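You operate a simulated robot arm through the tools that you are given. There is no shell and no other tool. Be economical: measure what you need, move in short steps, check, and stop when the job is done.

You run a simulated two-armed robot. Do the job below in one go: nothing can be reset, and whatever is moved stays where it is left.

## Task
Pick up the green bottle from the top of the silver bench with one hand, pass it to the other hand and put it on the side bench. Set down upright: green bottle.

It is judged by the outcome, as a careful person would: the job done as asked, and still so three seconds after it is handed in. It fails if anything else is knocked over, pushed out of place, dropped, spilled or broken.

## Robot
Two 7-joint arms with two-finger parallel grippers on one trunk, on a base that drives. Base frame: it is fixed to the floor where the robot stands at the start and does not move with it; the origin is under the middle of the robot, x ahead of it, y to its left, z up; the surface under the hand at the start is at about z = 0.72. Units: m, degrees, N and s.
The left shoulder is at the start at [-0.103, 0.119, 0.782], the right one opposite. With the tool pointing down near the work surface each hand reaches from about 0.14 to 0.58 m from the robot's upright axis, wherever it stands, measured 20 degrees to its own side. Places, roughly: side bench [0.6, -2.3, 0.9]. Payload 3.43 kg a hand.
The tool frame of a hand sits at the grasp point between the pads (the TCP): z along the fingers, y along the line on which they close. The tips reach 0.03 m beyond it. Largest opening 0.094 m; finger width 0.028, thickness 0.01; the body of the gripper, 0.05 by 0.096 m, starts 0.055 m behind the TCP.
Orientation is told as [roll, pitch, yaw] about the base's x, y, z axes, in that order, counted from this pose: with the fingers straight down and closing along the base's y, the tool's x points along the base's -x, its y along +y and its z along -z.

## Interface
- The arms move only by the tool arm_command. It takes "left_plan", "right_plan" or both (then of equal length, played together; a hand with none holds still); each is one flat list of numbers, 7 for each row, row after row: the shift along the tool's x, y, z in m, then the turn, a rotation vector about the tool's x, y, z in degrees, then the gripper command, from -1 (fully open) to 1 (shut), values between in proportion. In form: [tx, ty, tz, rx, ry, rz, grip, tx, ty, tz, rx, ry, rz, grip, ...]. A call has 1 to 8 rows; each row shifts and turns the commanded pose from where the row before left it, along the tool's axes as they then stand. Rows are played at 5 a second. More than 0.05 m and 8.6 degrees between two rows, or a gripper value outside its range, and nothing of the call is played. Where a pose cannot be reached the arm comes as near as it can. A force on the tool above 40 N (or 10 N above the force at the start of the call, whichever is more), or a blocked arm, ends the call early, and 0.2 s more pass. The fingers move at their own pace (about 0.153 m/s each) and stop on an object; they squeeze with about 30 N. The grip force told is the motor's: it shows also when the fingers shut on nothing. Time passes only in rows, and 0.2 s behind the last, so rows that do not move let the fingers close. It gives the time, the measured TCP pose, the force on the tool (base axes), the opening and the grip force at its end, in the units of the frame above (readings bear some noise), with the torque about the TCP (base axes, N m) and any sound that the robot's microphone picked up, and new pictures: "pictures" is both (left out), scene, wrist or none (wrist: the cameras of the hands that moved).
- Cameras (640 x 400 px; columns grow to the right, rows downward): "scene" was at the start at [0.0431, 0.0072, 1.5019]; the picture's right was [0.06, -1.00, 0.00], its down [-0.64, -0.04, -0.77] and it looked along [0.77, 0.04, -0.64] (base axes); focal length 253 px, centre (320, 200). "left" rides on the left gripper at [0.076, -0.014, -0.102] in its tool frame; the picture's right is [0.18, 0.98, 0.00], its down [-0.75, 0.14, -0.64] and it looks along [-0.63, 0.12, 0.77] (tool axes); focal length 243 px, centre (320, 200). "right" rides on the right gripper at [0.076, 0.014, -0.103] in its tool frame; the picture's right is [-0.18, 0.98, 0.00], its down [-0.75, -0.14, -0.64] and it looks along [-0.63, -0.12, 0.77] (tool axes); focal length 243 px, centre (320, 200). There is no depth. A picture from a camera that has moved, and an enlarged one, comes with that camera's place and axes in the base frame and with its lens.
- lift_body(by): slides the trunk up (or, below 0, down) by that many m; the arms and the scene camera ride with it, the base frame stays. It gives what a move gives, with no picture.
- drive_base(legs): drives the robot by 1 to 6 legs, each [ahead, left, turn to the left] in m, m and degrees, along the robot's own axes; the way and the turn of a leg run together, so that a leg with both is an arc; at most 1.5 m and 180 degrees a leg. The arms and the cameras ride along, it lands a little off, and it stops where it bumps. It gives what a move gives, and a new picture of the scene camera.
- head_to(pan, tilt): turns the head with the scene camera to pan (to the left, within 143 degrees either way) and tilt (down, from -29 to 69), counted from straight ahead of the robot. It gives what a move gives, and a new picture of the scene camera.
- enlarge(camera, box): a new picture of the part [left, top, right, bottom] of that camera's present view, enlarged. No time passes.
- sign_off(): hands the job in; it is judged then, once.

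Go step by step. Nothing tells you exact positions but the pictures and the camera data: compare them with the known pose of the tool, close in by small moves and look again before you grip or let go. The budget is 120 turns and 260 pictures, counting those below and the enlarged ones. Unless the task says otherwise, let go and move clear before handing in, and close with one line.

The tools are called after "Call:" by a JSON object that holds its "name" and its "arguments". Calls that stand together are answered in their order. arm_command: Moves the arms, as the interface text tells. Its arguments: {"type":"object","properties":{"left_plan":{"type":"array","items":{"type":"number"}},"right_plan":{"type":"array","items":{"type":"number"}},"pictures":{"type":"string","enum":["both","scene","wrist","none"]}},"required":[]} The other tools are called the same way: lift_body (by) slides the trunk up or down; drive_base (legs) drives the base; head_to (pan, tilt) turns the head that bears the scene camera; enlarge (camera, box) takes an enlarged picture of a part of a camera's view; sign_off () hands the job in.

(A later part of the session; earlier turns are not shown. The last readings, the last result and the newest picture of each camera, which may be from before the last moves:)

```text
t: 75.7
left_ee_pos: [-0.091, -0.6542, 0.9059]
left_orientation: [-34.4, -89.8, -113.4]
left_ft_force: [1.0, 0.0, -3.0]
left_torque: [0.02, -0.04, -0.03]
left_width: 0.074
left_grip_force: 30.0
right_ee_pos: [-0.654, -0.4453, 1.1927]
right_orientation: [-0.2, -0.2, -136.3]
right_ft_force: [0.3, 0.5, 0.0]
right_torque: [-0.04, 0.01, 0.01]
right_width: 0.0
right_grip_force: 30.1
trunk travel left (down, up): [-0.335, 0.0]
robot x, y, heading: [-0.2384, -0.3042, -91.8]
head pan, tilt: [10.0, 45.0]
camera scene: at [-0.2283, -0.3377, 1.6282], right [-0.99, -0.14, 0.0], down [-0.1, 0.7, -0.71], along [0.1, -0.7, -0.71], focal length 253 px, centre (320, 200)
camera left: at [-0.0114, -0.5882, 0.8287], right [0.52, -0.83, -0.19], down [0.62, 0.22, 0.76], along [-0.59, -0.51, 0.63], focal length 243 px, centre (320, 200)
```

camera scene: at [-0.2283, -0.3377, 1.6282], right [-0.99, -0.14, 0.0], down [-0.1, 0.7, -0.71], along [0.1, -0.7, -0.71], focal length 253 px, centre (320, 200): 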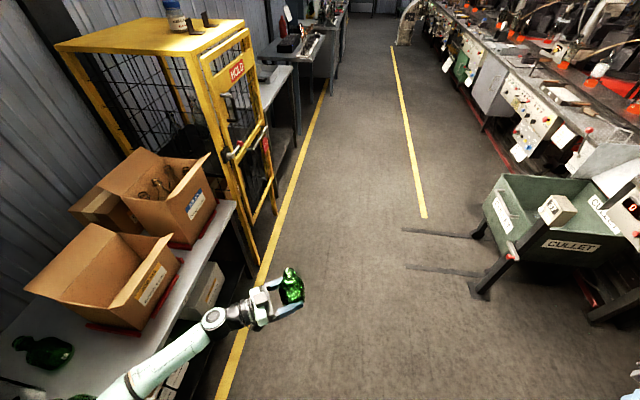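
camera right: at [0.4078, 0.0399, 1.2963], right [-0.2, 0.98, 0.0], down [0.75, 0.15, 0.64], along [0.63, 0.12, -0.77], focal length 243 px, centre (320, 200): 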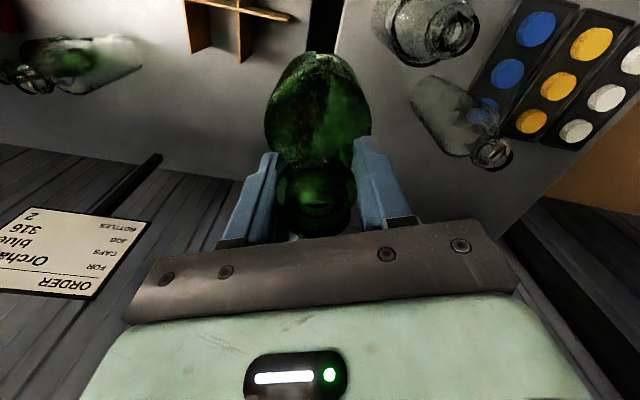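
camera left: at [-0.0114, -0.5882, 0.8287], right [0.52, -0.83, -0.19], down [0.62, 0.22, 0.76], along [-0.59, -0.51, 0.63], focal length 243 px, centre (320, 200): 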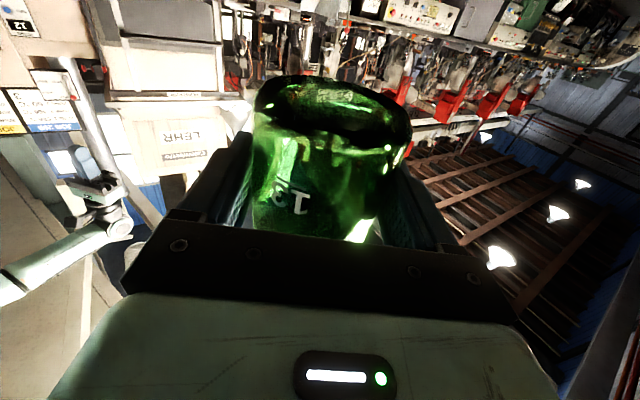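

The bottle now stands upright in the level left hand. I slide the base away from the bench for room to hand over.

Call:
{"name": "drive_base", "arguments": {"legs": [[0, -0.2, 0]]}}

Call:
{"name": "head_to", "arguments": {"pan": 0, "tilt": 58}}

```text
t: 78.1
left_ee_pos: [-0.2925, -0.6481, 0.9062]
left_orientation: [-43.3, -89.6, -104.3]
left_ft_force: [0.6, 0.0, -3.8]
left_torque: [0.03, 0.01, -0.02]
left_width: 0.0741
left_grip_force: 30.2
right_ee_pos: [-0.8563, -0.4397, 1.192]
right_orientation: [-0.2, 0.0, -136.1]
right_ft_force: [-1.1, -0.1, 0.2]
right_torque: [0.0, 0.02, -0.02]
right_width: 0.0002
right_grip_force: 30.1
trunk travel left (down, up): [-0.335, 0.0]
robot x, y, heading: [-0.4411, -0.3001, -91.7]
head pan, tilt: [10.0, 45.0]
camera scene: at [-0.4306, -0.3319, 1.6282], right [-0.99, -0.15, 0.0], down [-0.1, 0.7, -0.71], along [0.1, -0.7, -0.71], focal length 253 px, centre (320, 200)
```

scene: 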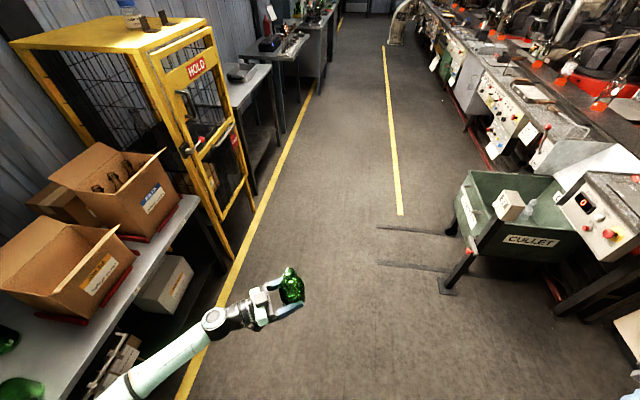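

```text
t: 78.9
left_ee_pos: [-0.2912, -0.6489, 0.9056]
left_orientation: [-44.0, -89.8, -103.6]
left_ft_force: [-0.3, 0.0, -2.5]
left_torque: [0.03, -0.05, 0.02]
left_width: 0.074
left_grip_force: 29.7
right_ee_pos: [-0.8551, -0.4408, 1.1926]
right_orientation: [-0.2, -0.2, -136.1]
right_ft_force: [-0.7, 0.0, -0.6]
right_torque: [0.02, -0.01, 0.02]
right_width: 0.0
right_grip_force: 30.1
trunk travel left (down, up): [-0.335, 0.0]
robot x, y, heading: [-0.4418, -0.2993, -91.6]
head pan, tilt: [0.0, 58.0]
camera scene: at [-0.4441, -0.3203, 1.6111], right [-1.0, 0.03, 0.0], down [0.02, 0.85, -0.53], along [-0.01, -0.53, -0.85], focal length 253 px, centre (320, 200)
```

scene: 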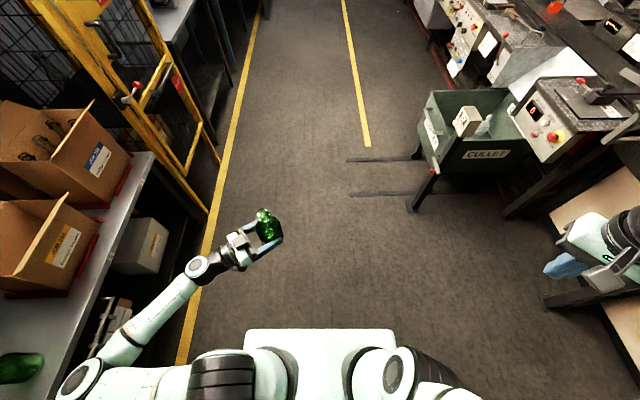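

Now the right hand goes to a staging place on the right of the bottle. It turns and opens on the way, to take the neck from the opposite side.

Call:
{"name": "arm_command", "arguments": {"right_plan": [0.0051, 0.0316, 0.005, 0, 0, -8.3, -1, 0.0005, 0.032, 0.005, 0, 0, -8.3, -1, -0.0041, 0.0317, 0.005, 0, 0, -8.3, -1, -0.0086, 0.0308, 0.005, 0, 0, -8.3, -1, -0.013, 0.0292, 0.005, 0, 0, -8.3, -1, -0.0171, 0.0271, 0.005, 0, 0, -8.3, -1, -0.0208, 0.0243, 0.005, 0, 0, -8.3, -1, -0.0241, 0.0211, 0.005, 0, 0, -8.3, -1], "pictures": "scene"}}

Call:
{"name": "arm_command", "arguments": {"right_plan": [0, 0, 0, 0, 0, -8.3, -1, 0, 0, 0, 0, 0, -8.3, -1, 0, 0, 0, 0, 0, -8.3, -1, 0, 0, 0, 0, 0, -8.3, -1, 0, 0, 0, 0, 0, -8.3, -1, 0, 0, 0, 0, 0, -8.3, -1, 0, 0, 0, 0, 0, -8.3, -1], "pictures": "scene"}}

```text
t: 80.7
left_ee_pos: [-0.2932, -0.6486, 0.9062]
left_orientation: [-47.1, -89.7, -100.5]
left_ft_force: [0.9, 0.3, -2.5]
left_torque: [0.02, -0.02, -0.02]
left_width: 0.074
left_grip_force: 30.0
right_ee_pos: [-0.6498, -0.5957, 1.1535]
right_orientation: [-0.1, 0.1, -69.5]
right_ft_force: [0.1, -0.5, 1.2]
right_torque: [0.04, -0.03, 0.01]
right_width: 0.0941
right_grip_force: 0.1
trunk travel left (down, up): [-0.335, 0.0]
robot x, y, heading: [-0.4426, -0.2967, -91.5]
head pan, tilt: [0.0, 58.0]
camera scene: at [-0.4438, -0.3211, 1.6111], right [-1.0, 0.03, 0.0], down [0.02, 0.85, -0.53], along [-0.02, -0.53, -0.85], focal length 253 px, centre (320, 200)
```

scene: 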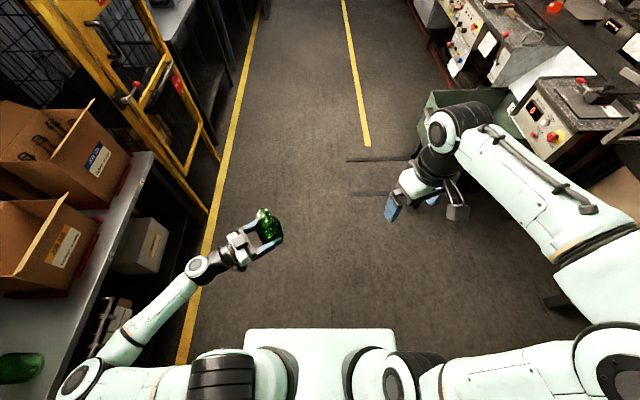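

```text
t: 82.3
left_ee_pos: [-0.2914, -0.6493, 0.9062]
left_orientation: [-43.9, -89.7, -103.7]
left_ft_force: [-0.6, -0.5, -3.9]
left_torque: [0.02, -0.01, 0.01]
left_width: 0.0739
left_grip_force: 30.0
right_ee_pos: [-0.6514, -0.5936, 1.1514]
right_orientation: [0.0, 0.2, -11.4]
right_ft_force: [0.6, -0.4, -0.3]
right_torque: [-0.04, -0.02, 0.0]
right_width: 0.0942
right_grip_force: 0.0
trunk travel left (down, up): [-0.335, 0.0]
robot x, y, heading: [-0.4462, -0.3012, -91.4]
head pan, tilt: [0.0, 58.0]
camera scene: at [-0.4442, -0.3203, 1.6111], right [-1.0, 0.03, 0.0], down [0.02, 0.85, -0.53], along [-0.01, -0.53, -0.85], focal length 253 px, centre (320, 200)
```

scene: 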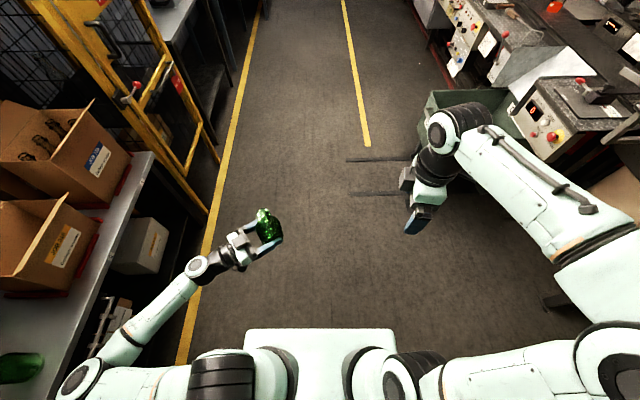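

The turn works. Now I pitch the right hand level.

Call:
{"name": "arm_command", "arguments": {"right_plan": [0, 0, 0, 0, -8.2, 0, -1, 0, 0, 0, 0, -8.2, 0, -1, 0, 0, 0, 0, -8.2, 0, -1, 0, 0, 0, 0, -8.2, 0, -1, 0, 0, 0, 0, -8.2, 0, -1, 0, 0, 0, 0, -8.2, 0, -1, 0, 0, 0, 0, -8.2, 0, -1, 0, 0, 0, 0, -8.2, 0, -1], "pictures": "none"}}

Call:
{"name": "arm_command", "arguments": {"right_plan": [0, 0, 0, 0, -8.2, 0, -1, 0, 0, 0, 0, -8.2, 0, -1, 0, 0, 0, 0, -6.5, 0, -1, 0, 0, 0, 0, 0, 0, -1]}}

```text
t: 84.1
left_ee_pos: [-0.292, -0.6486, 0.9055]
left_orientation: [-41.9, -89.7, -105.8]
left_ft_force: [0.6, 0.1, -3.1]
left_torque: [0.01, -0.05, 0.03]
left_width: 0.0737
left_grip_force: 29.9
right_ee_pos: [-0.65, -0.5951, 1.1512]
right_orientation: [0.1, -65.6, -11.7]
right_ft_force: [0.0, 0.1, 0.6]
right_torque: [0.02, 0.01, -0.03]
right_width: 0.0939
right_grip_force: 0.1
trunk travel left (down, up): [-0.335, 0.0]
robot x, y, heading: [-0.4442, -0.2968, -91.7]
head pan, tilt: [0.0, 58.0]
```

```text
t: 85.1
left_ee_pos: [-0.2916, -0.6492, 0.9072]
left_orientation: [-44.4, -89.6, -103.4]
left_ft_force: [0.8, 0.0, -3.8]
left_torque: [0.01, -0.03, -0.04]
left_width: 0.0738
left_grip_force: 30.1
right_ee_pos: [-0.6502, -0.5928, 1.1516]
right_orientation: [1.4, -88.4, -13.0]
right_ft_force: [-0.4, 0.3, 1.0]
right_torque: [0.02, -0.01, 0.01]
right_width: 0.0939
right_grip_force: 0.1
trunk travel left (down, up): [-0.335, 0.0]
robot x, y, heading: [-0.4434, -0.2997, -91.8]
head pan, tilt: [0.0, 58.0]
camera scene: at [-0.4441, -0.3202, 1.6111], right [-1.0, 0.03, 0.0], down [0.02, 0.85, -0.53], along [-0.01, -0.53, -0.85], focal length 253 px, centre (320, 200)
camera right: at [-0.751, -0.5591, 1.0798], right [0.2, 0.96, 0.18], down [-0.64, -0.01, 0.77], along [0.74, -0.27, 0.61], focal length 243 px, centre (320, 200)
```

scene: 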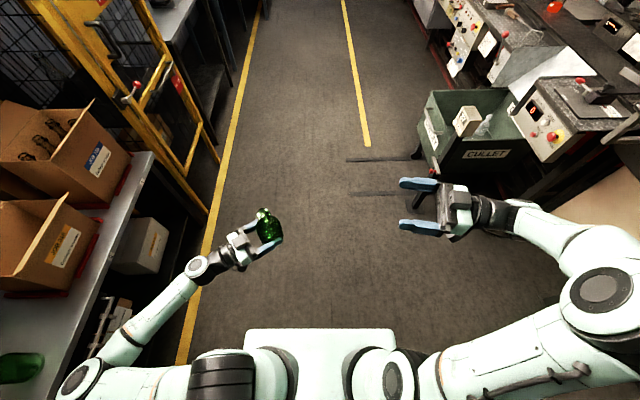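
right: 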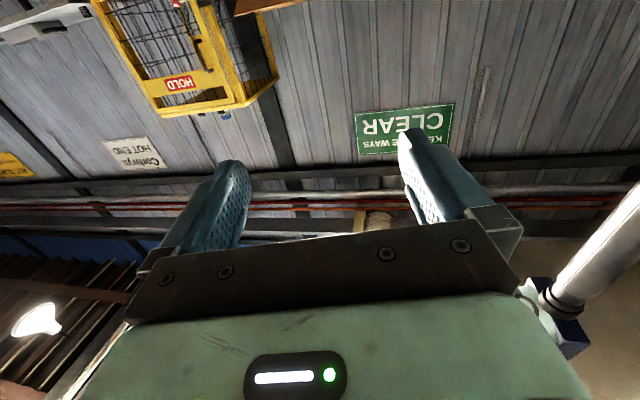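

Call:
{"name": "enlarge", "arguments": {"camera": "scene", "box": [210, 180, 310, 280]}}

Call:
{"name": "head_to", "arguments": {"pan": 0, "tilt": 69}}

Call:
{"name": "enlarge", "arguments": {"camera": "scene", "box": [210, 100, 310, 220]}}

```text
4.00 times, centred on (260, 230) of scene
camera zoom: at [-0.4441, -0.3202, 1.6111], right [-1.0, 0.03, 0.0], down [0.02, 0.85, -0.53], along [-0.01, -0.53, -0.85], focal length 1014 px, centre (560, 80)
```

zoom: 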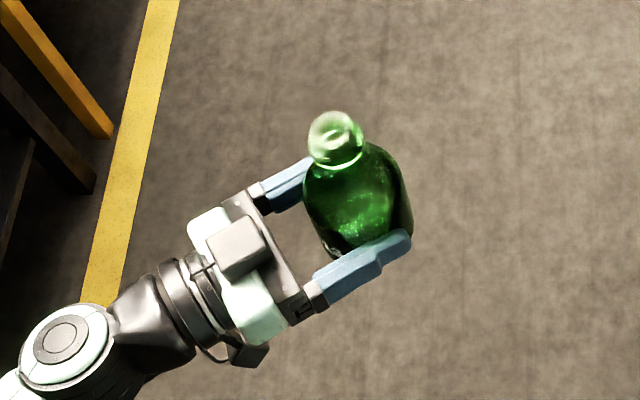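

```text
t: 85.8
left_ee_pos: [-0.2932, -0.6488, 0.9066]
left_orientation: [-43.5, -89.7, -104.2]
left_ft_force: [0.0, -0.1, -3.4]
left_torque: [0.0, -0.01, 0.01]
left_width: 0.0737
left_grip_force: 29.7
right_ee_pos: [-0.6519, -0.5942, 1.1521]
right_orientation: [2.3, -88.3, -14.0]
right_ft_force: [0.4, -0.4, 0.6]
right_torque: [-0.04, -0.01, 0.0]
right_width: 0.0941
right_grip_force: 0.1
trunk travel left (down, up): [-0.335, 0.0]
robot x, y, heading: [-0.4413, -0.2977, -91.8]
head pan, tilt: [0.0, 68.8]
camera scene: at [-0.4439, -0.3073, 1.5993], right [-1.0, 0.03, 0.0], down [0.03, 0.93, -0.36], along [-0.01, -0.36, -0.93], focal length 253 px, centre (320, 200)
```

scene: 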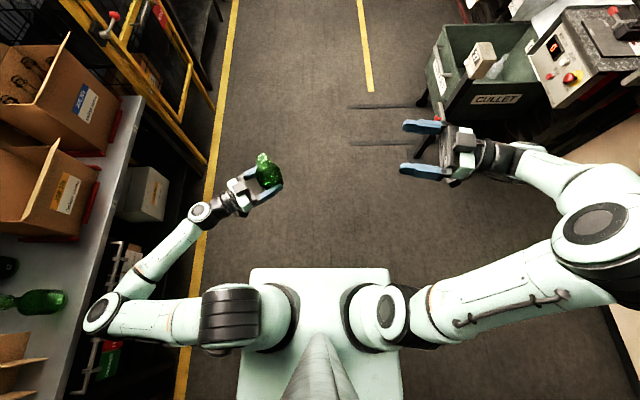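

```text
3.33 times, centred on (260, 160) of scene
camera zoom: at [-0.4439, -0.3073, 1.5993], right [-1.0, 0.03, 0.0], down [0.03, 0.93, -0.36], along [-0.01, -0.36, -0.93], focal length 845 px, centre (520, 333)
```

zoom: 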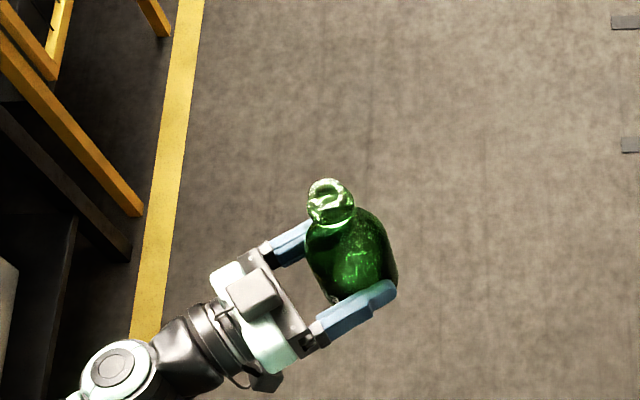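

The bottle is vertical in the left hand, with its mouth at about (-0.302, -0.651, 1.027) and the neck centre near z 0.985. The right hand approaches to a stand-off at neck height.

Call:
{"name": "arm_command", "arguments": {"right_plan": [0.0278, 0.0022, 0.0375, 0, -1.4, 0, -1, 0.0278, 0.0022, 0.0375, 0, 0, 0, -1, 0.0278, 0.0022, 0.0375, 0, 0, 0, -1, 0.0278, 0.0022, 0.0375, 0, 0, 0, -1, 0.0278, 0.0022, 0.0375, 0, 0, 0, -1, 0.0278, 0.0022, 0.0375, 0, 0, 0, -1, 0, 0, 0, 0, 0, 0, -1]}}

Call:
{"name": "enlarge", "arguments": {"camera": "scene", "box": [210, 90, 410, 230]}}

```text
t: 87.4
left_ee_pos: [-0.2911, -0.6478, 0.9059]
left_orientation: [-49.9, -89.7, -97.7]
left_ft_force: [-0.1, 0.1, -4.2]
left_torque: [0.03, -0.04, 0.0]
left_width: 0.0738
left_grip_force: 29.7
right_ee_pos: [-0.4332, -0.6153, 0.9751]
right_orientation: [54.6, -87.2, -64.0]
right_ft_force: [0.4, 0.0, 0.1]
right_torque: [0.0, 0.0, 0.0]
right_width: 0.094
right_grip_force: 0.1
right hand out of reach, approached as far as the arm can: row 6
trunk travel left (down, up): [-0.335, 0.0]
robot x, y, heading: [-0.4438, -0.2983, -91.6]
head pan, tilt: [0.0, 68.8]
camera scene: at [-0.443, -0.307, 1.5993], right [-1.0, 0.03, 0.0], down [0.03, 0.93, -0.36], along [-0.01, -0.36, -0.93], focal length 253 px, centre (320, 200)
camera right: at [-0.5339, -0.5803, 0.904], right [0.17, 0.96, 0.22], down [-0.64, -0.06, 0.77], along [0.75, -0.27, 0.6], focal length 243 px, centre (320, 200)
```

scene: 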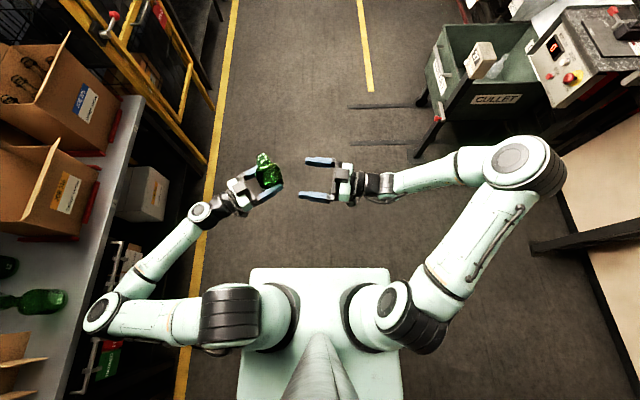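
right: 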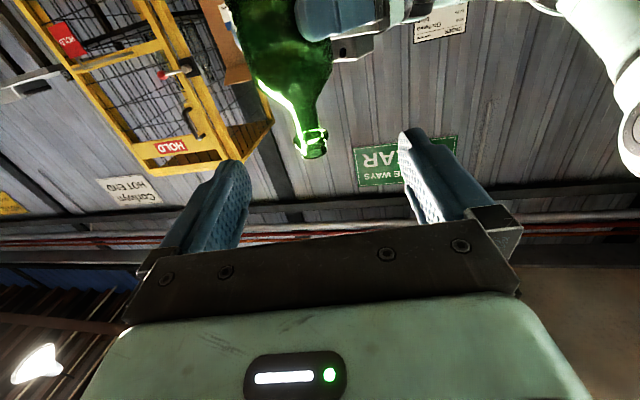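

```text
2.86 times, centred on (310, 160) of scene
camera zoom: at [-0.443, -0.307, 1.5993], right [-1.0, 0.03, 0.0], down [0.03, 0.93, -0.36], along [-0.01, -0.36, -0.93], focal length 724 px, centre (349, 314)
```

zoom: 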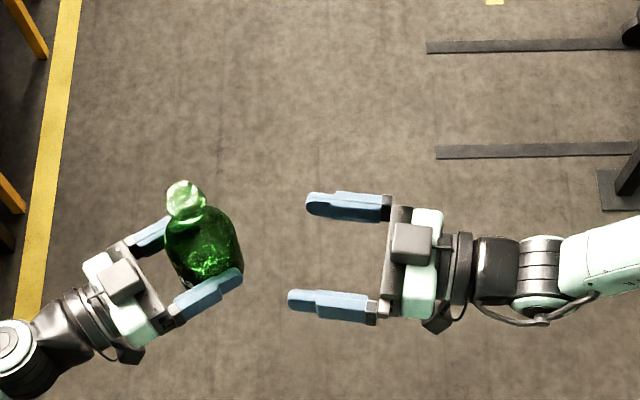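

The right wrist is near a limit there, so I bring the bottle to it with the left hand. I narrow the right opening a little for clearance.

Call:
{"name": "arm_command", "arguments": {"left_plan": [0.01, -0.013, 0.012, 0, 0, 0, 1, 0, -0.014, 0.0125, 0, 0, 0, 1, 0, -0.014, 0.0125, 0, 0, 0, 1, 0, -0.014, 0.0125, 0, 0, 0, 1], "right_plan": [0, 0, 0, 0, 0, 0, -0.5, 0, 0, 0, 0, 0, 0, -0.5, 0, 0, 0, 0, 0, 0, -0.5, 0, 0, 0, 0, 0, 0, -0.5]}}

Call:
{"name": "enlarge", "arguments": {"camera": "scene", "box": [210, 90, 410, 230]}}

```text
t: 88.4
left_ee_pos: [-0.3632, -0.6271, 0.8976]
left_orientation: [-42.2, -89.7, -105.5]
left_ft_force: [-0.6, -0.9, -2.8]
left_torque: [0.01, -0.03, 0.01]
left_width: 0.0735
left_grip_force: 30.1
right_ee_pos: [-0.4329, -0.6154, 0.9761]
right_orientation: [55.9, -87.3, -65.4]
right_ft_force: [0.1, -0.3, 0.0]
right_torque: [0.0, 0.03, 0.02]
right_width: 0.0707
right_grip_force: 0.1
trunk travel left (down, up): [-0.335, 0.0]
robot x, y, heading: [-0.4477, -0.2961, -91.5]
head pan, tilt: [0.0, 68.8]
camera scene: at [-0.4442, -0.3073, 1.5993], right [-1.0, 0.03, 0.0], down [0.03, 0.93, -0.36], along [-0.01, -0.36, -0.93], focal length 253 px, centre (320, 200)
camera right: at [-0.5347, -0.5806, 0.9042], right [0.17, 0.96, 0.22], down [-0.64, -0.06, 0.76], along [0.75, -0.27, 0.61], focal length 243 px, centre (320, 200)
camera left: at [-0.2848, -0.5607, 0.8201], right [0.53, -0.83, -0.19], down [0.62, 0.22, 0.76], along [-0.59, -0.51, 0.63], focal length 243 px, centre (320, 200)
```

scene: 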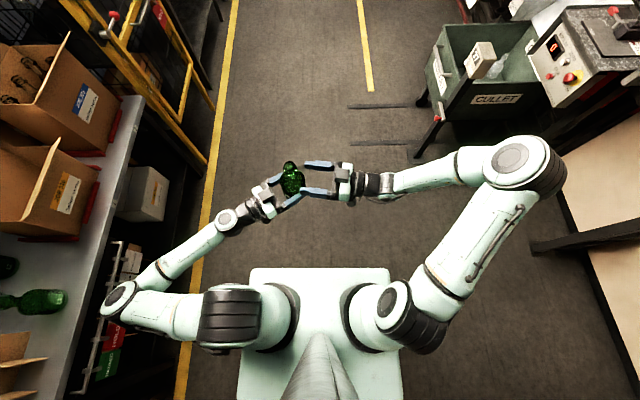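
right: 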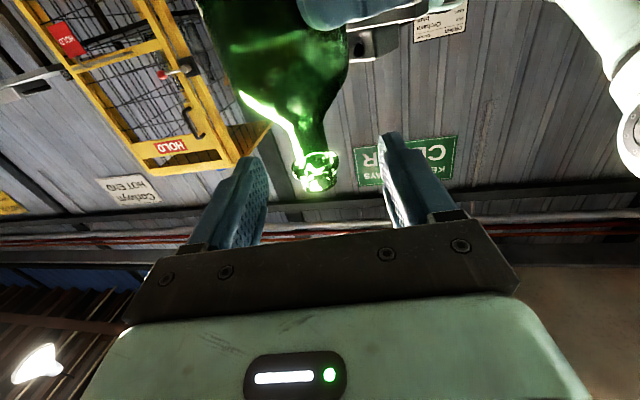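
left: 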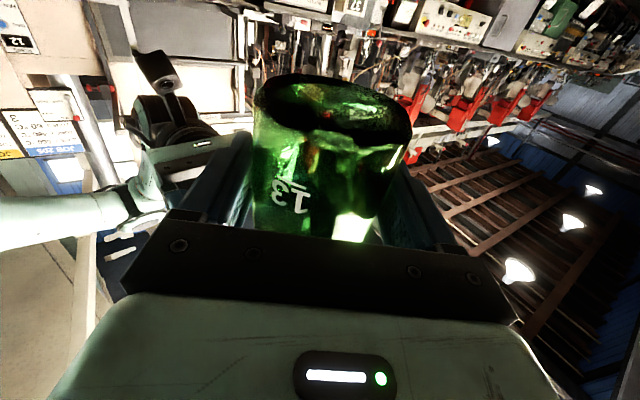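

```text
2.86 times, centred on (310, 160) of scene
camera zoom: at [-0.4442, -0.3073, 1.5993], right [-1.0, 0.03, 0.0], down [0.03, 0.93, -0.36], along [-0.01, -0.36, -0.93], focal length 724 px, centre (349, 314)
```

zoom: 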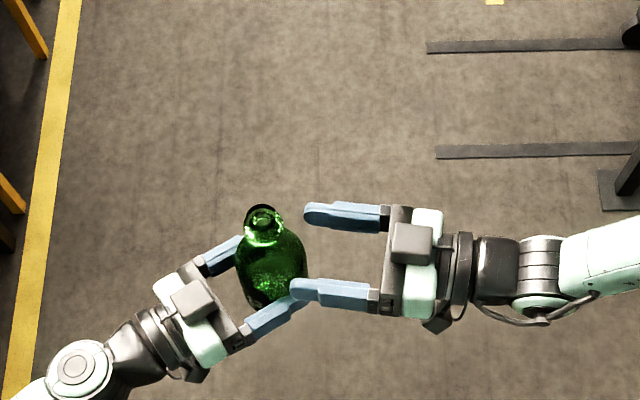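

Everything is lined up: the neck enters between the right fingers with clearance. I bring it the last 5 cm.

Call:
{"name": "arm_command", "arguments": {"left_plan": [0, -0.0115, 0.0117, 0, 0, 0, 1, 0, -0.0115, 0.0117, 0, 0, 0, 1, 0, -0.0115, 0.0117, 0, 0, 0, 1, 0, 0, 0, 0, 0, 0, 1]}}

Call:
{"name": "enlarge", "arguments": {"camera": "scene", "box": [240, 110, 380, 210]}}

Call:
{"name": "enlarge", "arguments": {"camera": "right", "box": [160, 0, 480, 260]}}

```text
t: 89.4
left_ee_pos: [-0.4116, -0.6176, 0.897]
left_orientation: [-47.3, -89.7, -100.2]
left_ft_force: [0.1, 0.0, -3.2]
left_torque: [0.05, -0.05, 0.02]
left_width: 0.0737
left_grip_force: 29.6
right_ee_pos: [-0.4332, -0.6145, 0.9755]
right_orientation: [55.6, -87.3, -65.2]
right_ft_force: [0.7, 0.2, 0.0]
right_torque: [0.01, -0.01, -0.03]
right_width: 0.0705
right_grip_force: 0.0
trunk travel left (down, up): [-0.335, 0.0]
robot x, y, heading: [-0.4454, -0.3007, -91.9]
head pan, tilt: [0.0, 68.8]
camera scene: at [-0.4438, -0.3072, 1.5993], right [-1.0, 0.03, 0.0], down [0.03, 0.93, -0.36], along [-0.01, -0.36, -0.93], focal length 253 px, centre (320, 200)
camera left: at [-0.3322, -0.5518, 0.8195], right [0.53, -0.83, -0.19], down [0.62, 0.22, 0.76], along [-0.59, -0.51, 0.63], focal length 243 px, centre (320, 200)
```

scene: 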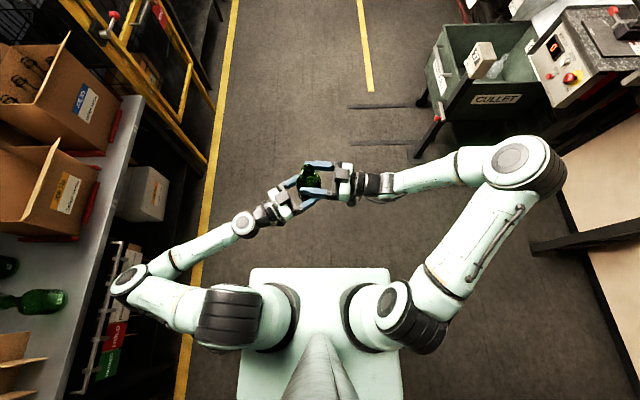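
left: 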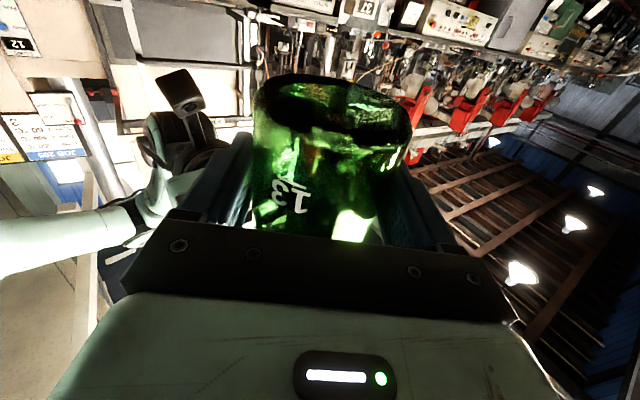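

```text
4.00 times, centred on (310, 160) of scene
camera zoom: at [-0.4438, -0.3072, 1.5993], right [-1.0, 0.03, 0.0], down [0.03, 0.93, -0.36], along [-0.01, -0.36, -0.93], focal length 1014 px, centre (360, 360)
```

zoom: 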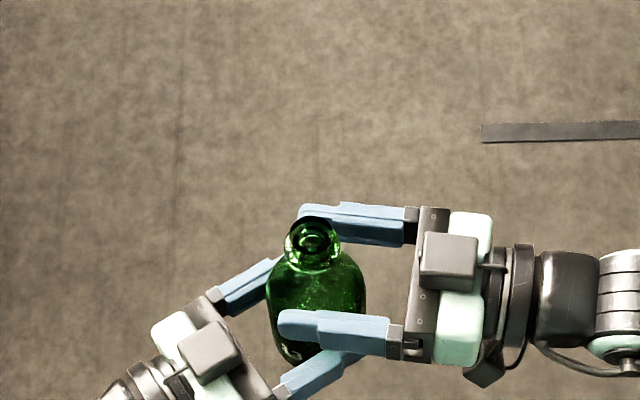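

```text
1.54 times, centred on (320, 130) of right
camera zoom: at [-0.5344, -0.5804, 0.9043], right [0.17, 0.96, 0.22], down [-0.64, -0.06, 0.76], along [0.75, -0.27, 0.61], focal length 373 px, centre (320, 308)
```

zoom: 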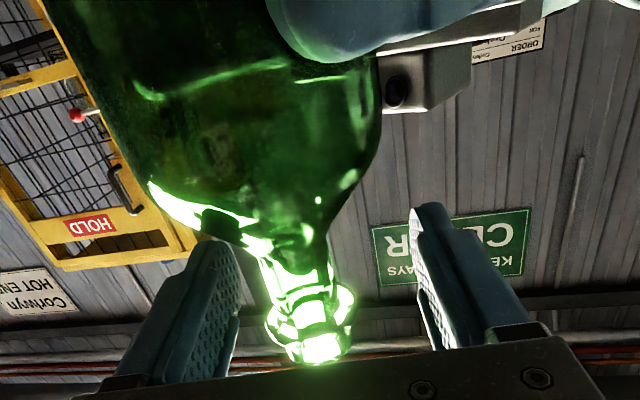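

The neck sits about 7 mm off-centre and slightly high in the right fingers. I make a small correction with the left hand before closing.

Call:
{"name": "arm_command", "arguments": {"left_plan": [0.006, -0.006, -0.0037, 0, 0, 0, 1, 0, 0, 0, 0, 0, 0, 1], "pictures": "none"}}

Call:
{"name": "enlarge", "arguments": {"camera": "right", "box": [160, 60, 480, 260]}}

Call:
{"name": "enlarge", "arguments": {"camera": "scene", "box": [270, 140, 350, 200]}}

```text
t: 90.0
left_ee_pos: [-0.4114, -0.6099, 0.8886]
left_orientation: [-47.6, -89.7, -100.1]
left_ft_force: [0.2, 0.1, -3.3]
left_torque: [0.05, -0.03, -0.01]
left_width: 0.0738
left_grip_force: 30.3
right_ee_pos: [-0.433, -0.6158, 0.9758]
right_orientation: [55.7, -87.3, -65.3]
right_ft_force: [0.6, -0.2, 0.0]
right_torque: [-0.02, -0.02, 0.01]
right_width: 0.0703
right_grip_force: 0.0
trunk travel left (down, up): [-0.335, 0.0]
robot x, y, heading: [-0.4409, -0.2964, -91.6]
head pan, tilt: [0.0, 68.8]
```

```text
2.00 times, centred on (320, 160) of right
camera zoom: at [-0.5345, -0.5806, 0.9042], right [0.17, 0.96, 0.22], down [-0.64, -0.06, 0.76], along [0.75, -0.27, 0.61], focal length 485 px, centre (320, 280)
```

zoom: 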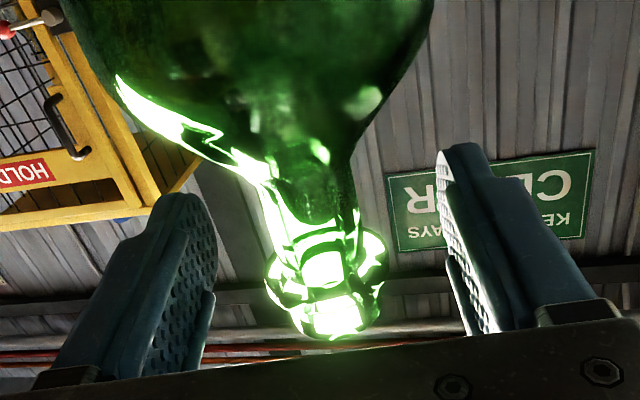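

```text
6.67 times, centred on (310, 170) of scene
camera zoom: at [-0.444, -0.3074, 1.5993], right [-1.0, 0.03, 0.0], down [0.03, 0.93, -0.36], along [-0.01, -0.36, -0.93], focal length 1689 px, centre (387, 400)
```

zoom: 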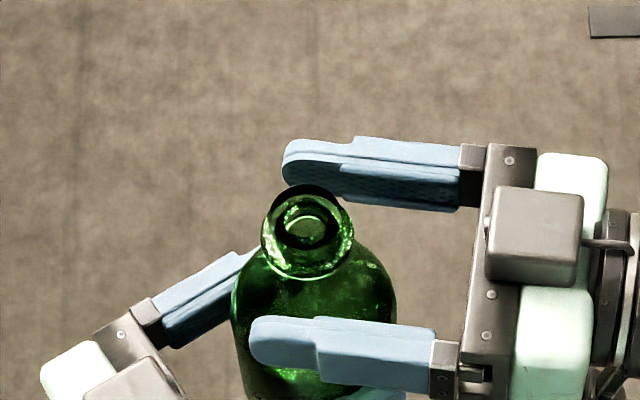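

Nicely centred now. I move 8 mm deeper, then close the right hand on the neck.

Call:
{"name": "arm_command", "arguments": {"left_plan": [0, -0.005, 0.0062, 0, 0, 0, 1, 0, 0, 0, 0, 0, 0, 1, 0, 0, 0, 0, 0, 0, 1, 0, 0, 0, 0, 0, 0, 1, 0, 0, 0, 0, 0, 0, 1], "right_plan": [0, 0, 0, 0, 0, 0, -0.5, 0, 0, 0, 0, 0, 0, 0, 0, 0, 0, 0, 0, 0, 0.2, 0, 0, 0, 0, 0, 0, 1, 0, 0, 0, 0, 0, 0, 1]}}

Call:
{"name": "enlarge", "arguments": {"camera": "scene", "box": [270, 140, 350, 200]}}

```text
t: 91.2
left_ee_pos: [-0.42, -0.6091, 0.8916]
left_orientation: [-88.3, -89.8, -59.3]
left_ft_force: [7.2, 7.7, 17.8]
left_torque: [-0.05, 0.65, -0.17]
left_width: 0.0731
left_grip_force: 29.9
right_ee_pos: [-0.435, -0.6161, 0.9736]
right_orientation: [50.2, -87.1, -60.1]
right_ft_force: [-6.5, -6.3, -21.5]
right_torque: [-0.67, 0.16, 0.09]
right_width: 0.0291
right_grip_force: 30.0
trunk travel left (down, up): [-0.335, 0.0]
robot x, y, heading: [-0.4449, -0.2976, -91.6]
head pan, tilt: [0.0, 68.8]
camera scene: at [-0.4439, -0.3073, 1.5993], right [-1.0, 0.03, 0.0], down [0.03, 0.93, -0.36], along [-0.01, -0.36, -0.93], focal length 253 px, centre (320, 200)
camera right: at [-0.5362, -0.5811, 0.903], right [0.17, 0.96, 0.22], down [-0.64, -0.06, 0.77], along [0.75, -0.28, 0.6], focal length 243 px, centre (320, 200)
camera left: at [-0.3408, -0.5431, 0.8144], right [0.52, -0.83, -0.19], down [0.62, 0.22, 0.75], along [-0.59, -0.51, 0.63], focal length 243 px, centre (320, 200)
```

scene: 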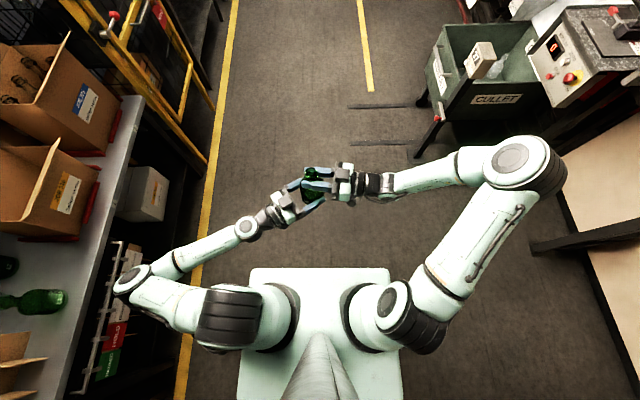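
right: 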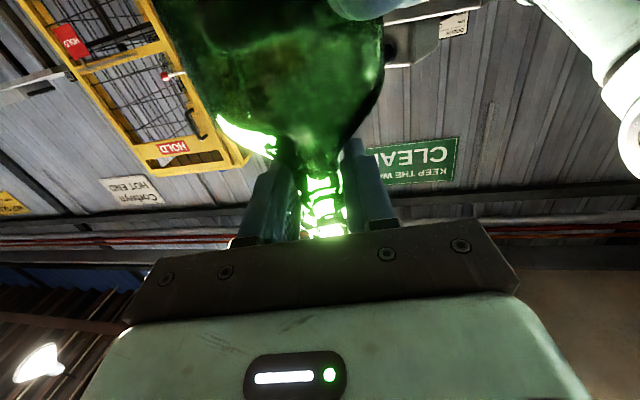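
left: 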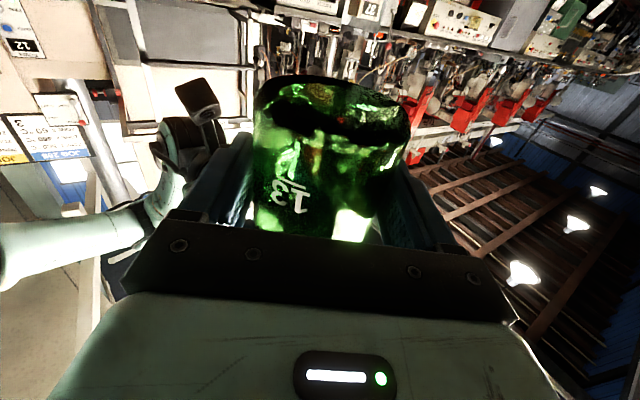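

```text
6.67 times, centred on (310, 170) of scene
camera zoom: at [-0.4439, -0.3073, 1.5993], right [-1.0, 0.03, 0.0], down [0.03, 0.93, -0.36], along [-0.01, -0.36, -0.93], focal length 1689 px, centre (387, 400)
```

zoom: 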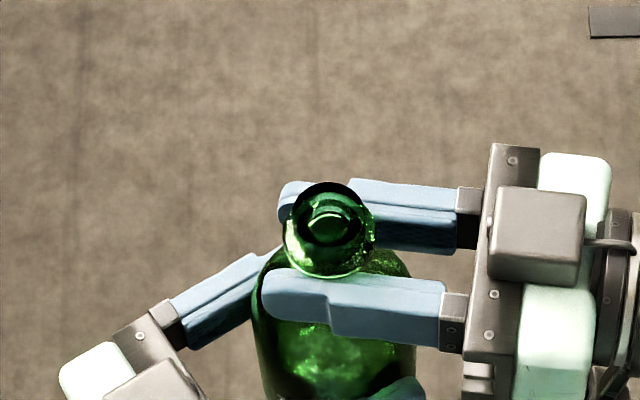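

The neck is held (0.029 wide), with some vertical strain between the hands. I relieve it by letting the left hand up a few millimetres, then release with the left.

Call:
{"name": "arm_command", "arguments": {"left_plan": [-0.004, 0, 0, 0, 0, 0, 1, 0, 0, 0, 0, 0, 0, 1], "right_plan": [0, 0, 0, 0, 0, 0, 1, 0, 0, 0, 0, 0, 0, 1], "pictures": "none"}}

```text
t: 91.8
left_ee_pos: [-0.4192, -0.6097, 0.8947]
left_orientation: [-28.5, -89.8, -119.1]
left_ft_force: [13.3, 13.9, 3.5]
left_torque: [-0.62, 0.24, -0.07]
left_width: 0.0734
left_grip_force: 29.4
right_ee_pos: [-0.4333, -0.6167, 0.9761]
right_orientation: [53.2, -87.4, -63.1]
right_ft_force: [-13.5, -14.5, -6.3]
right_torque: [-0.56, 0.98, -0.04]
right_width: 0.029
right_grip_force: 29.3
trunk travel left (down, up): [-0.335, 0.0]
robot x, y, heading: [-0.4443, -0.2976, -91.5]
head pan, tilt: [0.0, 68.8]
```

Call:
{"name": "arm_command", "arguments": {"left_plan": [0, 0, -0.003, 0, 0, 0, 1, 0, 0, 0, 0, 0, 0, 1], "right_plan": [0, 0, 0, 0, 0, 0, 1, 0, 0, 0, 0, 0, 0, 1], "pictures": "none"}}

```text
t: 92.4
left_ee_pos: [-0.4175, -0.6083, 0.8933]
left_orientation: [-48.4, -89.7, -99.3]
left_ft_force: [2.1, 8.6, 3.2]
left_torque: [-0.12, -0.26, -0.14]
left_width: 0.0733
left_grip_force: 29.8
right_ee_pos: [-0.4337, -0.6141, 0.9772]
right_orientation: [57.5, -87.4, -66.8]
right_ft_force: [-1.6, -9.4, -5.7]
right_torque: [-0.69, 0.44, -0.01]
right_width: 0.0289
right_grip_force: 29.9
trunk travel left (down, up): [-0.335, 0.0]
robot x, y, heading: [-0.4452, -0.2988, -91.6]
head pan, tilt: [0.0, 68.8]
```

The strain is low now. I open the left hand and check the right hold before drawing back.

Call:
{"name": "arm_command", "arguments": {"left_plan": [0, 0, 0, 0, 0, 0, 0.3, 0, 0, 0, 0, 0, 0, -1, 0, 0, 0, 0, 0, 0, -1, 0, 0, 0, 0, 0, 0, -1], "right_plan": [0, 0, 0, 0, 0, 0, 1, 0, 0, 0, 0, 0, 0, 1, 0, 0, 0, 0, 0, 0, 1, 0, 0, 0, 0, 0, 0, 1]}}

Call:
{"name": "enlarge", "arguments": {"camera": "scene", "box": [270, 140, 350, 200]}}

```text
t: 93.4
left_ee_pos: [-0.4173, -0.6094, 0.8941]
left_orientation: [-43.4, -89.7, -104.2]
left_ft_force: [0.1, 1.0, 0.0]
left_torque: [0.0, 0.0, 0.0]
left_width: 0.0944
left_grip_force: 0.1
right_ee_pos: [-0.4325, -0.6147, 0.9763]
right_orientation: [56.0, -87.2, -65.6]
right_ft_force: [-0.1, -0.2, -3.4]
right_torque: [-0.01, 0.03, -0.02]
right_width: 0.0279
right_grip_force: 30.1
trunk travel left (down, up): [-0.335, 0.0]
robot x, y, heading: [-0.4443, -0.298, -91.7]
head pan, tilt: [0.0, 68.8]
camera scene: at [-0.4439, -0.3073, 1.5993], right [-1.0, 0.03, 0.0], down [0.03, 0.93, -0.36], along [-0.01, -0.36, -0.93], focal length 253 px, centre (320, 200)
camera right: at [-0.5345, -0.5804, 0.9042], right [0.17, 0.96, 0.22], down [-0.64, -0.07, 0.76], along [0.75, -0.27, 0.61], focal length 243 px, centre (320, 200)
camera left: at [-0.3379, -0.5416, 0.817], right [0.53, -0.83, -0.19], down [0.62, 0.22, 0.76], along [-0.59, -0.51, 0.63], focal length 243 px, centre (320, 200)
```

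scene: 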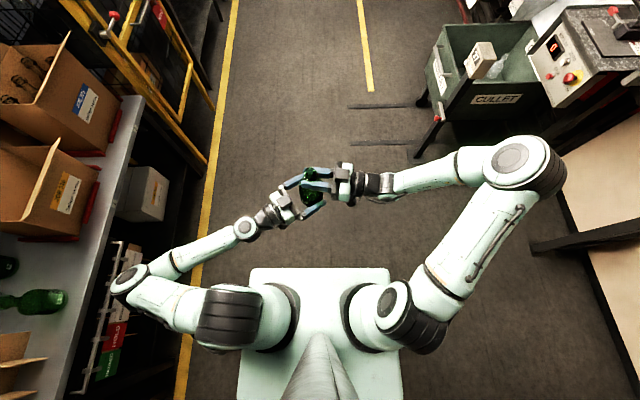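
right: 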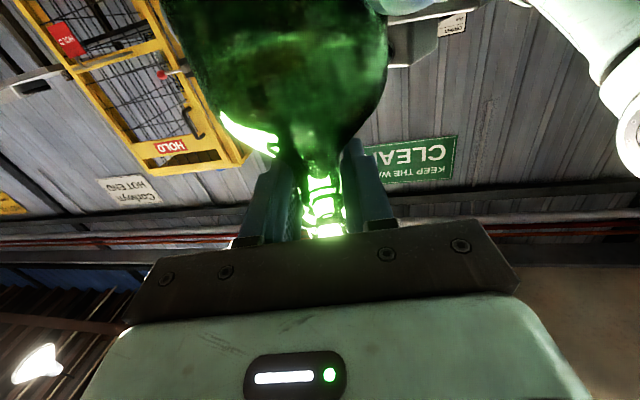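
left: 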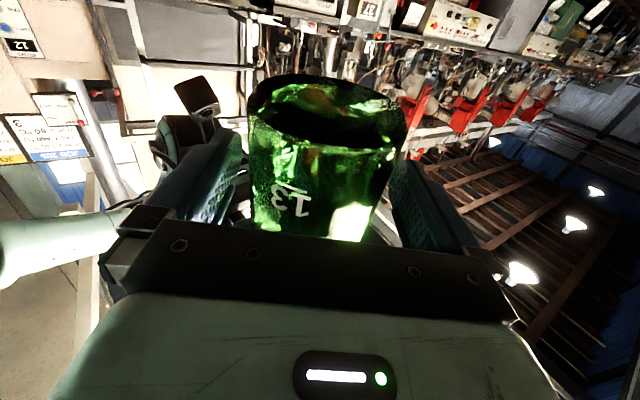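

```text
6.67 times, centred on (310, 170) of scene
camera zoom: at [-0.4439, -0.3073, 1.5993], right [-1.0, 0.03, 0.0], down [0.03, 0.93, -0.36], along [-0.01, -0.36, -0.93], focal length 1689 px, centre (387, 400)
```

zoom: 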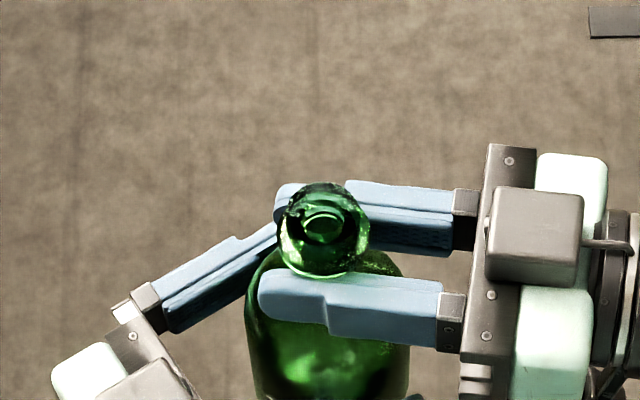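

The right hand carries it alone (about 3.4 N). I withdraw the left hand straight back.

Call:
{"name": "arm_command", "arguments": {"left_plan": [0, 0, -0.03, 0, 0, 0, -1, 0, 0, -0.04, 0, 0, 0, -1, 0, 0, -0.04, 0, 0, 0, -1, 0, 0, -0.04, 0, 0, 0, -1, 0, 0, 0, 0, 0, 0, -1], "pictures": "scene"}}

Call:
{"name": "enlarge", "arguments": {"camera": "scene", "box": [250, 120, 370, 220]}}

```text
t: 94.6
left_ee_pos: [-0.289, -0.5288, 0.892]
left_orientation: [-43.0, -89.7, -104.7]
left_ft_force: [-0.4, 0.2, 0.1]
left_torque: [-0.01, -0.02, -0.01]
left_width: 0.094
left_grip_force: 0.0
right_ee_pos: [-0.4344, -0.6148, 0.9753]
right_orientation: [55.8, -87.3, -65.6]
right_ft_force: [-0.4, 0.4, -3.3]
right_torque: [-0.02, 0.01, 0.02]
right_width: 0.028
right_grip_force: 29.6
trunk travel left (down, up): [-0.335, 0.0]
robot x, y, heading: [-0.4442, -0.2986, -91.6]
head pan, tilt: [0.0, 68.8]
camera scene: at [-0.444, -0.3078, 1.5994], right [-1.0, 0.03, 0.0], down [0.03, 0.93, -0.36], along [-0.01, -0.36, -0.93], focal length 253 px, centre (320, 200)
```

scene: 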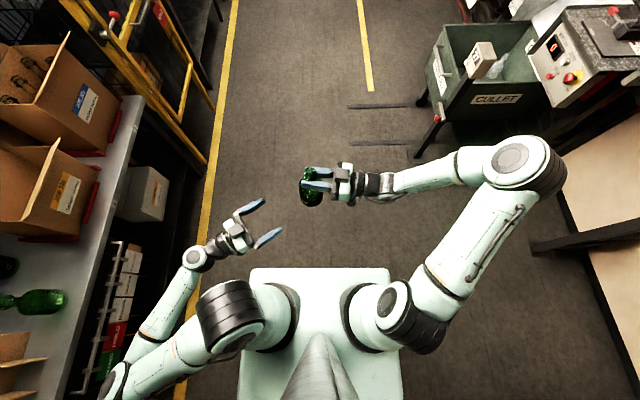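

```text
4.00 times, centred on (310, 170) of scene
camera zoom: at [-0.444, -0.3078, 1.5994], right [-1.0, 0.03, 0.0], down [0.03, 0.93, -0.36], along [-0.01, -0.36, -0.93], focal length 1014 px, centre (360, 320)
```

zoom: 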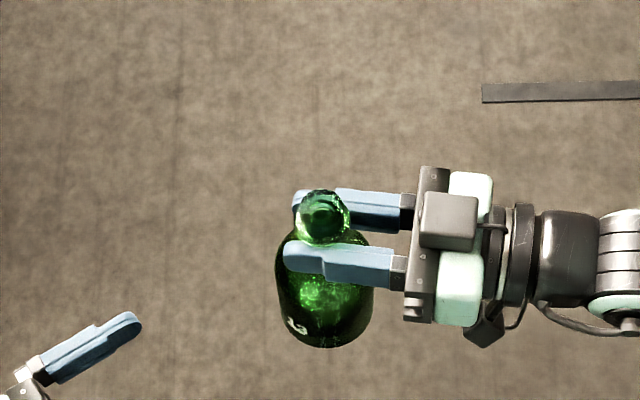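

The handover is done. The aisle is narrow beside the cullet cart, so I back up a bit, then turn to face the benches and check the bottle.

Call:
{"name": "drive_base", "arguments": {"legs": [[-0.1, 0.03, 0]]}}

Call:
{"name": "drive_base", "arguments": {"legs": [[0, 0, 45]]}}

Call:
{"name": "drive_base", "arguments": {"legs": [[0, 0, 46]]}}

Call:
{"name": "head_to", "arguments": {"pan": -70, "tilt": 30}}

```text
t: 95.8
left_ee_pos: [-0.2582, -0.4324, 0.8943]
left_orientation: [-42.6, -89.7, -105.2]
left_ft_force: [-0.1, -0.1, 0.5]
left_torque: [0.02, 0.0, 0.01]
left_width: 0.094
left_grip_force: 0.1
right_ee_pos: [-0.4015, -0.5169, 0.9761]
right_orientation: [55.1, -87.2, -64.8]
right_ft_force: [-0.6, 0.3, -2.8]
right_torque: [0.0, 0.02, 0.0]
right_width: 0.0281
right_grip_force: 29.7
trunk travel left (down, up): [-0.335, 0.0]
robot x, y, heading: [-0.4137, -0.2016, -91.7]
head pan, tilt: [0.0, 68.8]
camera scene: at [-0.4118, -0.2095, 1.5996], right [-1.0, 0.03, 0.0], down [0.03, 0.93, -0.36], along [-0.01, -0.36, -0.93], focal length 253 px, centre (320, 200)
```

scene: 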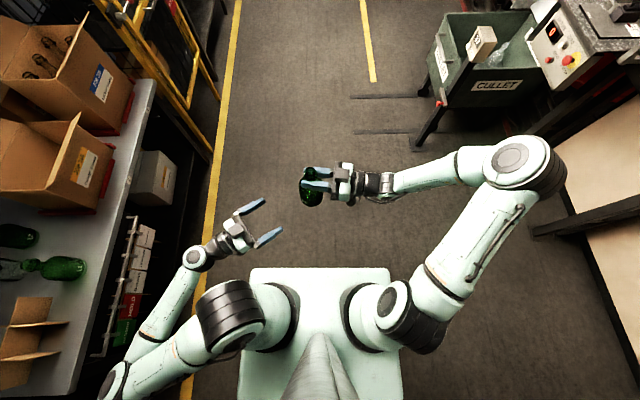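

```text
t: 98.2
left_ee_pos: [-0.1407, -0.2563, 0.8929]
left_orientation: [-43.5, -89.7, -59.5]
left_ft_force: [0.1, 0.1, 0.1]
left_torque: [0.02, 0.04, 0.03]
left_width: 0.0942
left_grip_force: 0.1
right_ee_pos: [-0.1818, -0.4197, 0.9766]
right_orientation: [55.4, -87.2, -20.5]
right_ft_force: [0.3, 0.8, -3.1]
right_torque: [-0.01, 0.03, 0.0]
right_width: 0.028
right_grip_force: 29.6
trunk travel left (down, up): [-0.335, 0.0]
robot x, y, heading: [-0.4115, -0.2009, -47.1]
head pan, tilt: [0.0, 68.8]
camera scene: at [-0.4039, -0.2062, 1.5993], right [-0.73, -0.68, 0.0], down [-0.63, 0.68, -0.36], along [0.25, -0.27, -0.93], focal length 253 px, centre (320, 200)
```

scene: 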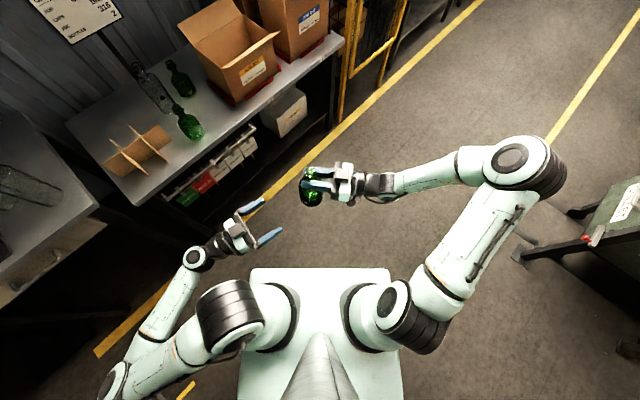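

```text
t: 100.8
left_ee_pos: [-0.186, -0.0407, 0.8924]
left_orientation: [-44.0, -89.7, -12.2]
left_ft_force: [0.5, -0.4, 0.1]
left_torque: [0.0, 0.01, -0.01]
left_width: 0.0937
left_grip_force: 0.0
right_ee_pos: [-0.0946, -0.183, 0.975]
right_orientation: [55.3, -87.3, 26.4]
right_ft_force: [0.3, -0.5, -2.9]
right_torque: [-0.02, -0.02, 0.01]
right_width: 0.0281
right_grip_force: 30.0
trunk travel left (down, up): [-0.335, 0.0]
robot x, y, heading: [-0.4133, -0.2, -0.2]
head pan, tilt: [0.0, 68.8]
camera scene: at [-0.4003, -0.198, 1.5993], right [-0.01, -1.0, 0.0], down [-0.93, 0.0, -0.36], along [0.36, 0.0, -0.93], focal length 253 px, centre (320, 200)
```

scene: 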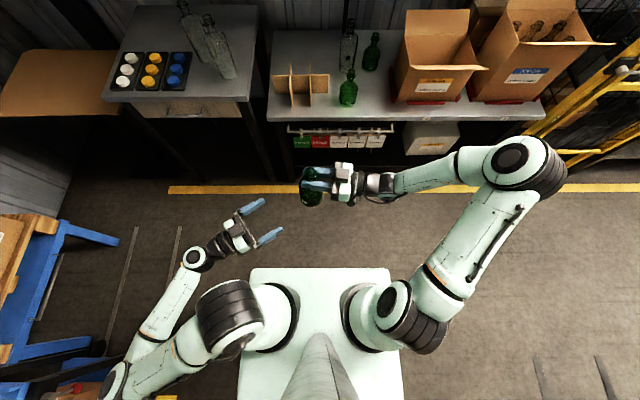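

```text
t: 102.2
left_ee_pos: [-0.1861, -0.0415, 0.8922]
left_orientation: [-44.3, -89.7, -12.1]
left_ft_force: [-0.6, -0.2, 0.1]
left_torque: [0.01, 0.03, 0.01]
left_width: 0.0938
left_grip_force: 0.2
right_ee_pos: [-0.0959, -0.1826, 0.9762]
right_orientation: [55.3, -87.3, 26.6]
right_ft_force: [0.9, 0.4, -3.4]
right_torque: [-0.04, -0.01, 0.01]
right_width: 0.028
right_grip_force: 29.5
trunk travel left (down, up): [-0.335, 0.0]
robot x, y, heading: [-0.4093, -0.1991, -0.5]
head pan, tilt: [-70.0, 30.0]
camera scene: at [-0.4256, -0.2828, 1.6508], right [-0.94, -0.34, 0.0], down [-0.17, 0.47, -0.87], along [0.29, -0.81, -0.5], focal length 253 px, centre (320, 200)
```

scene: 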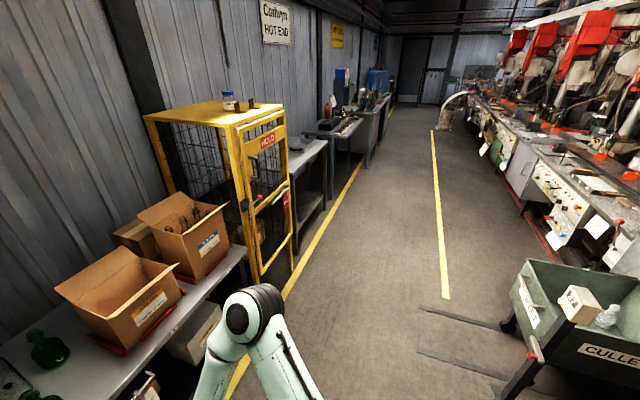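

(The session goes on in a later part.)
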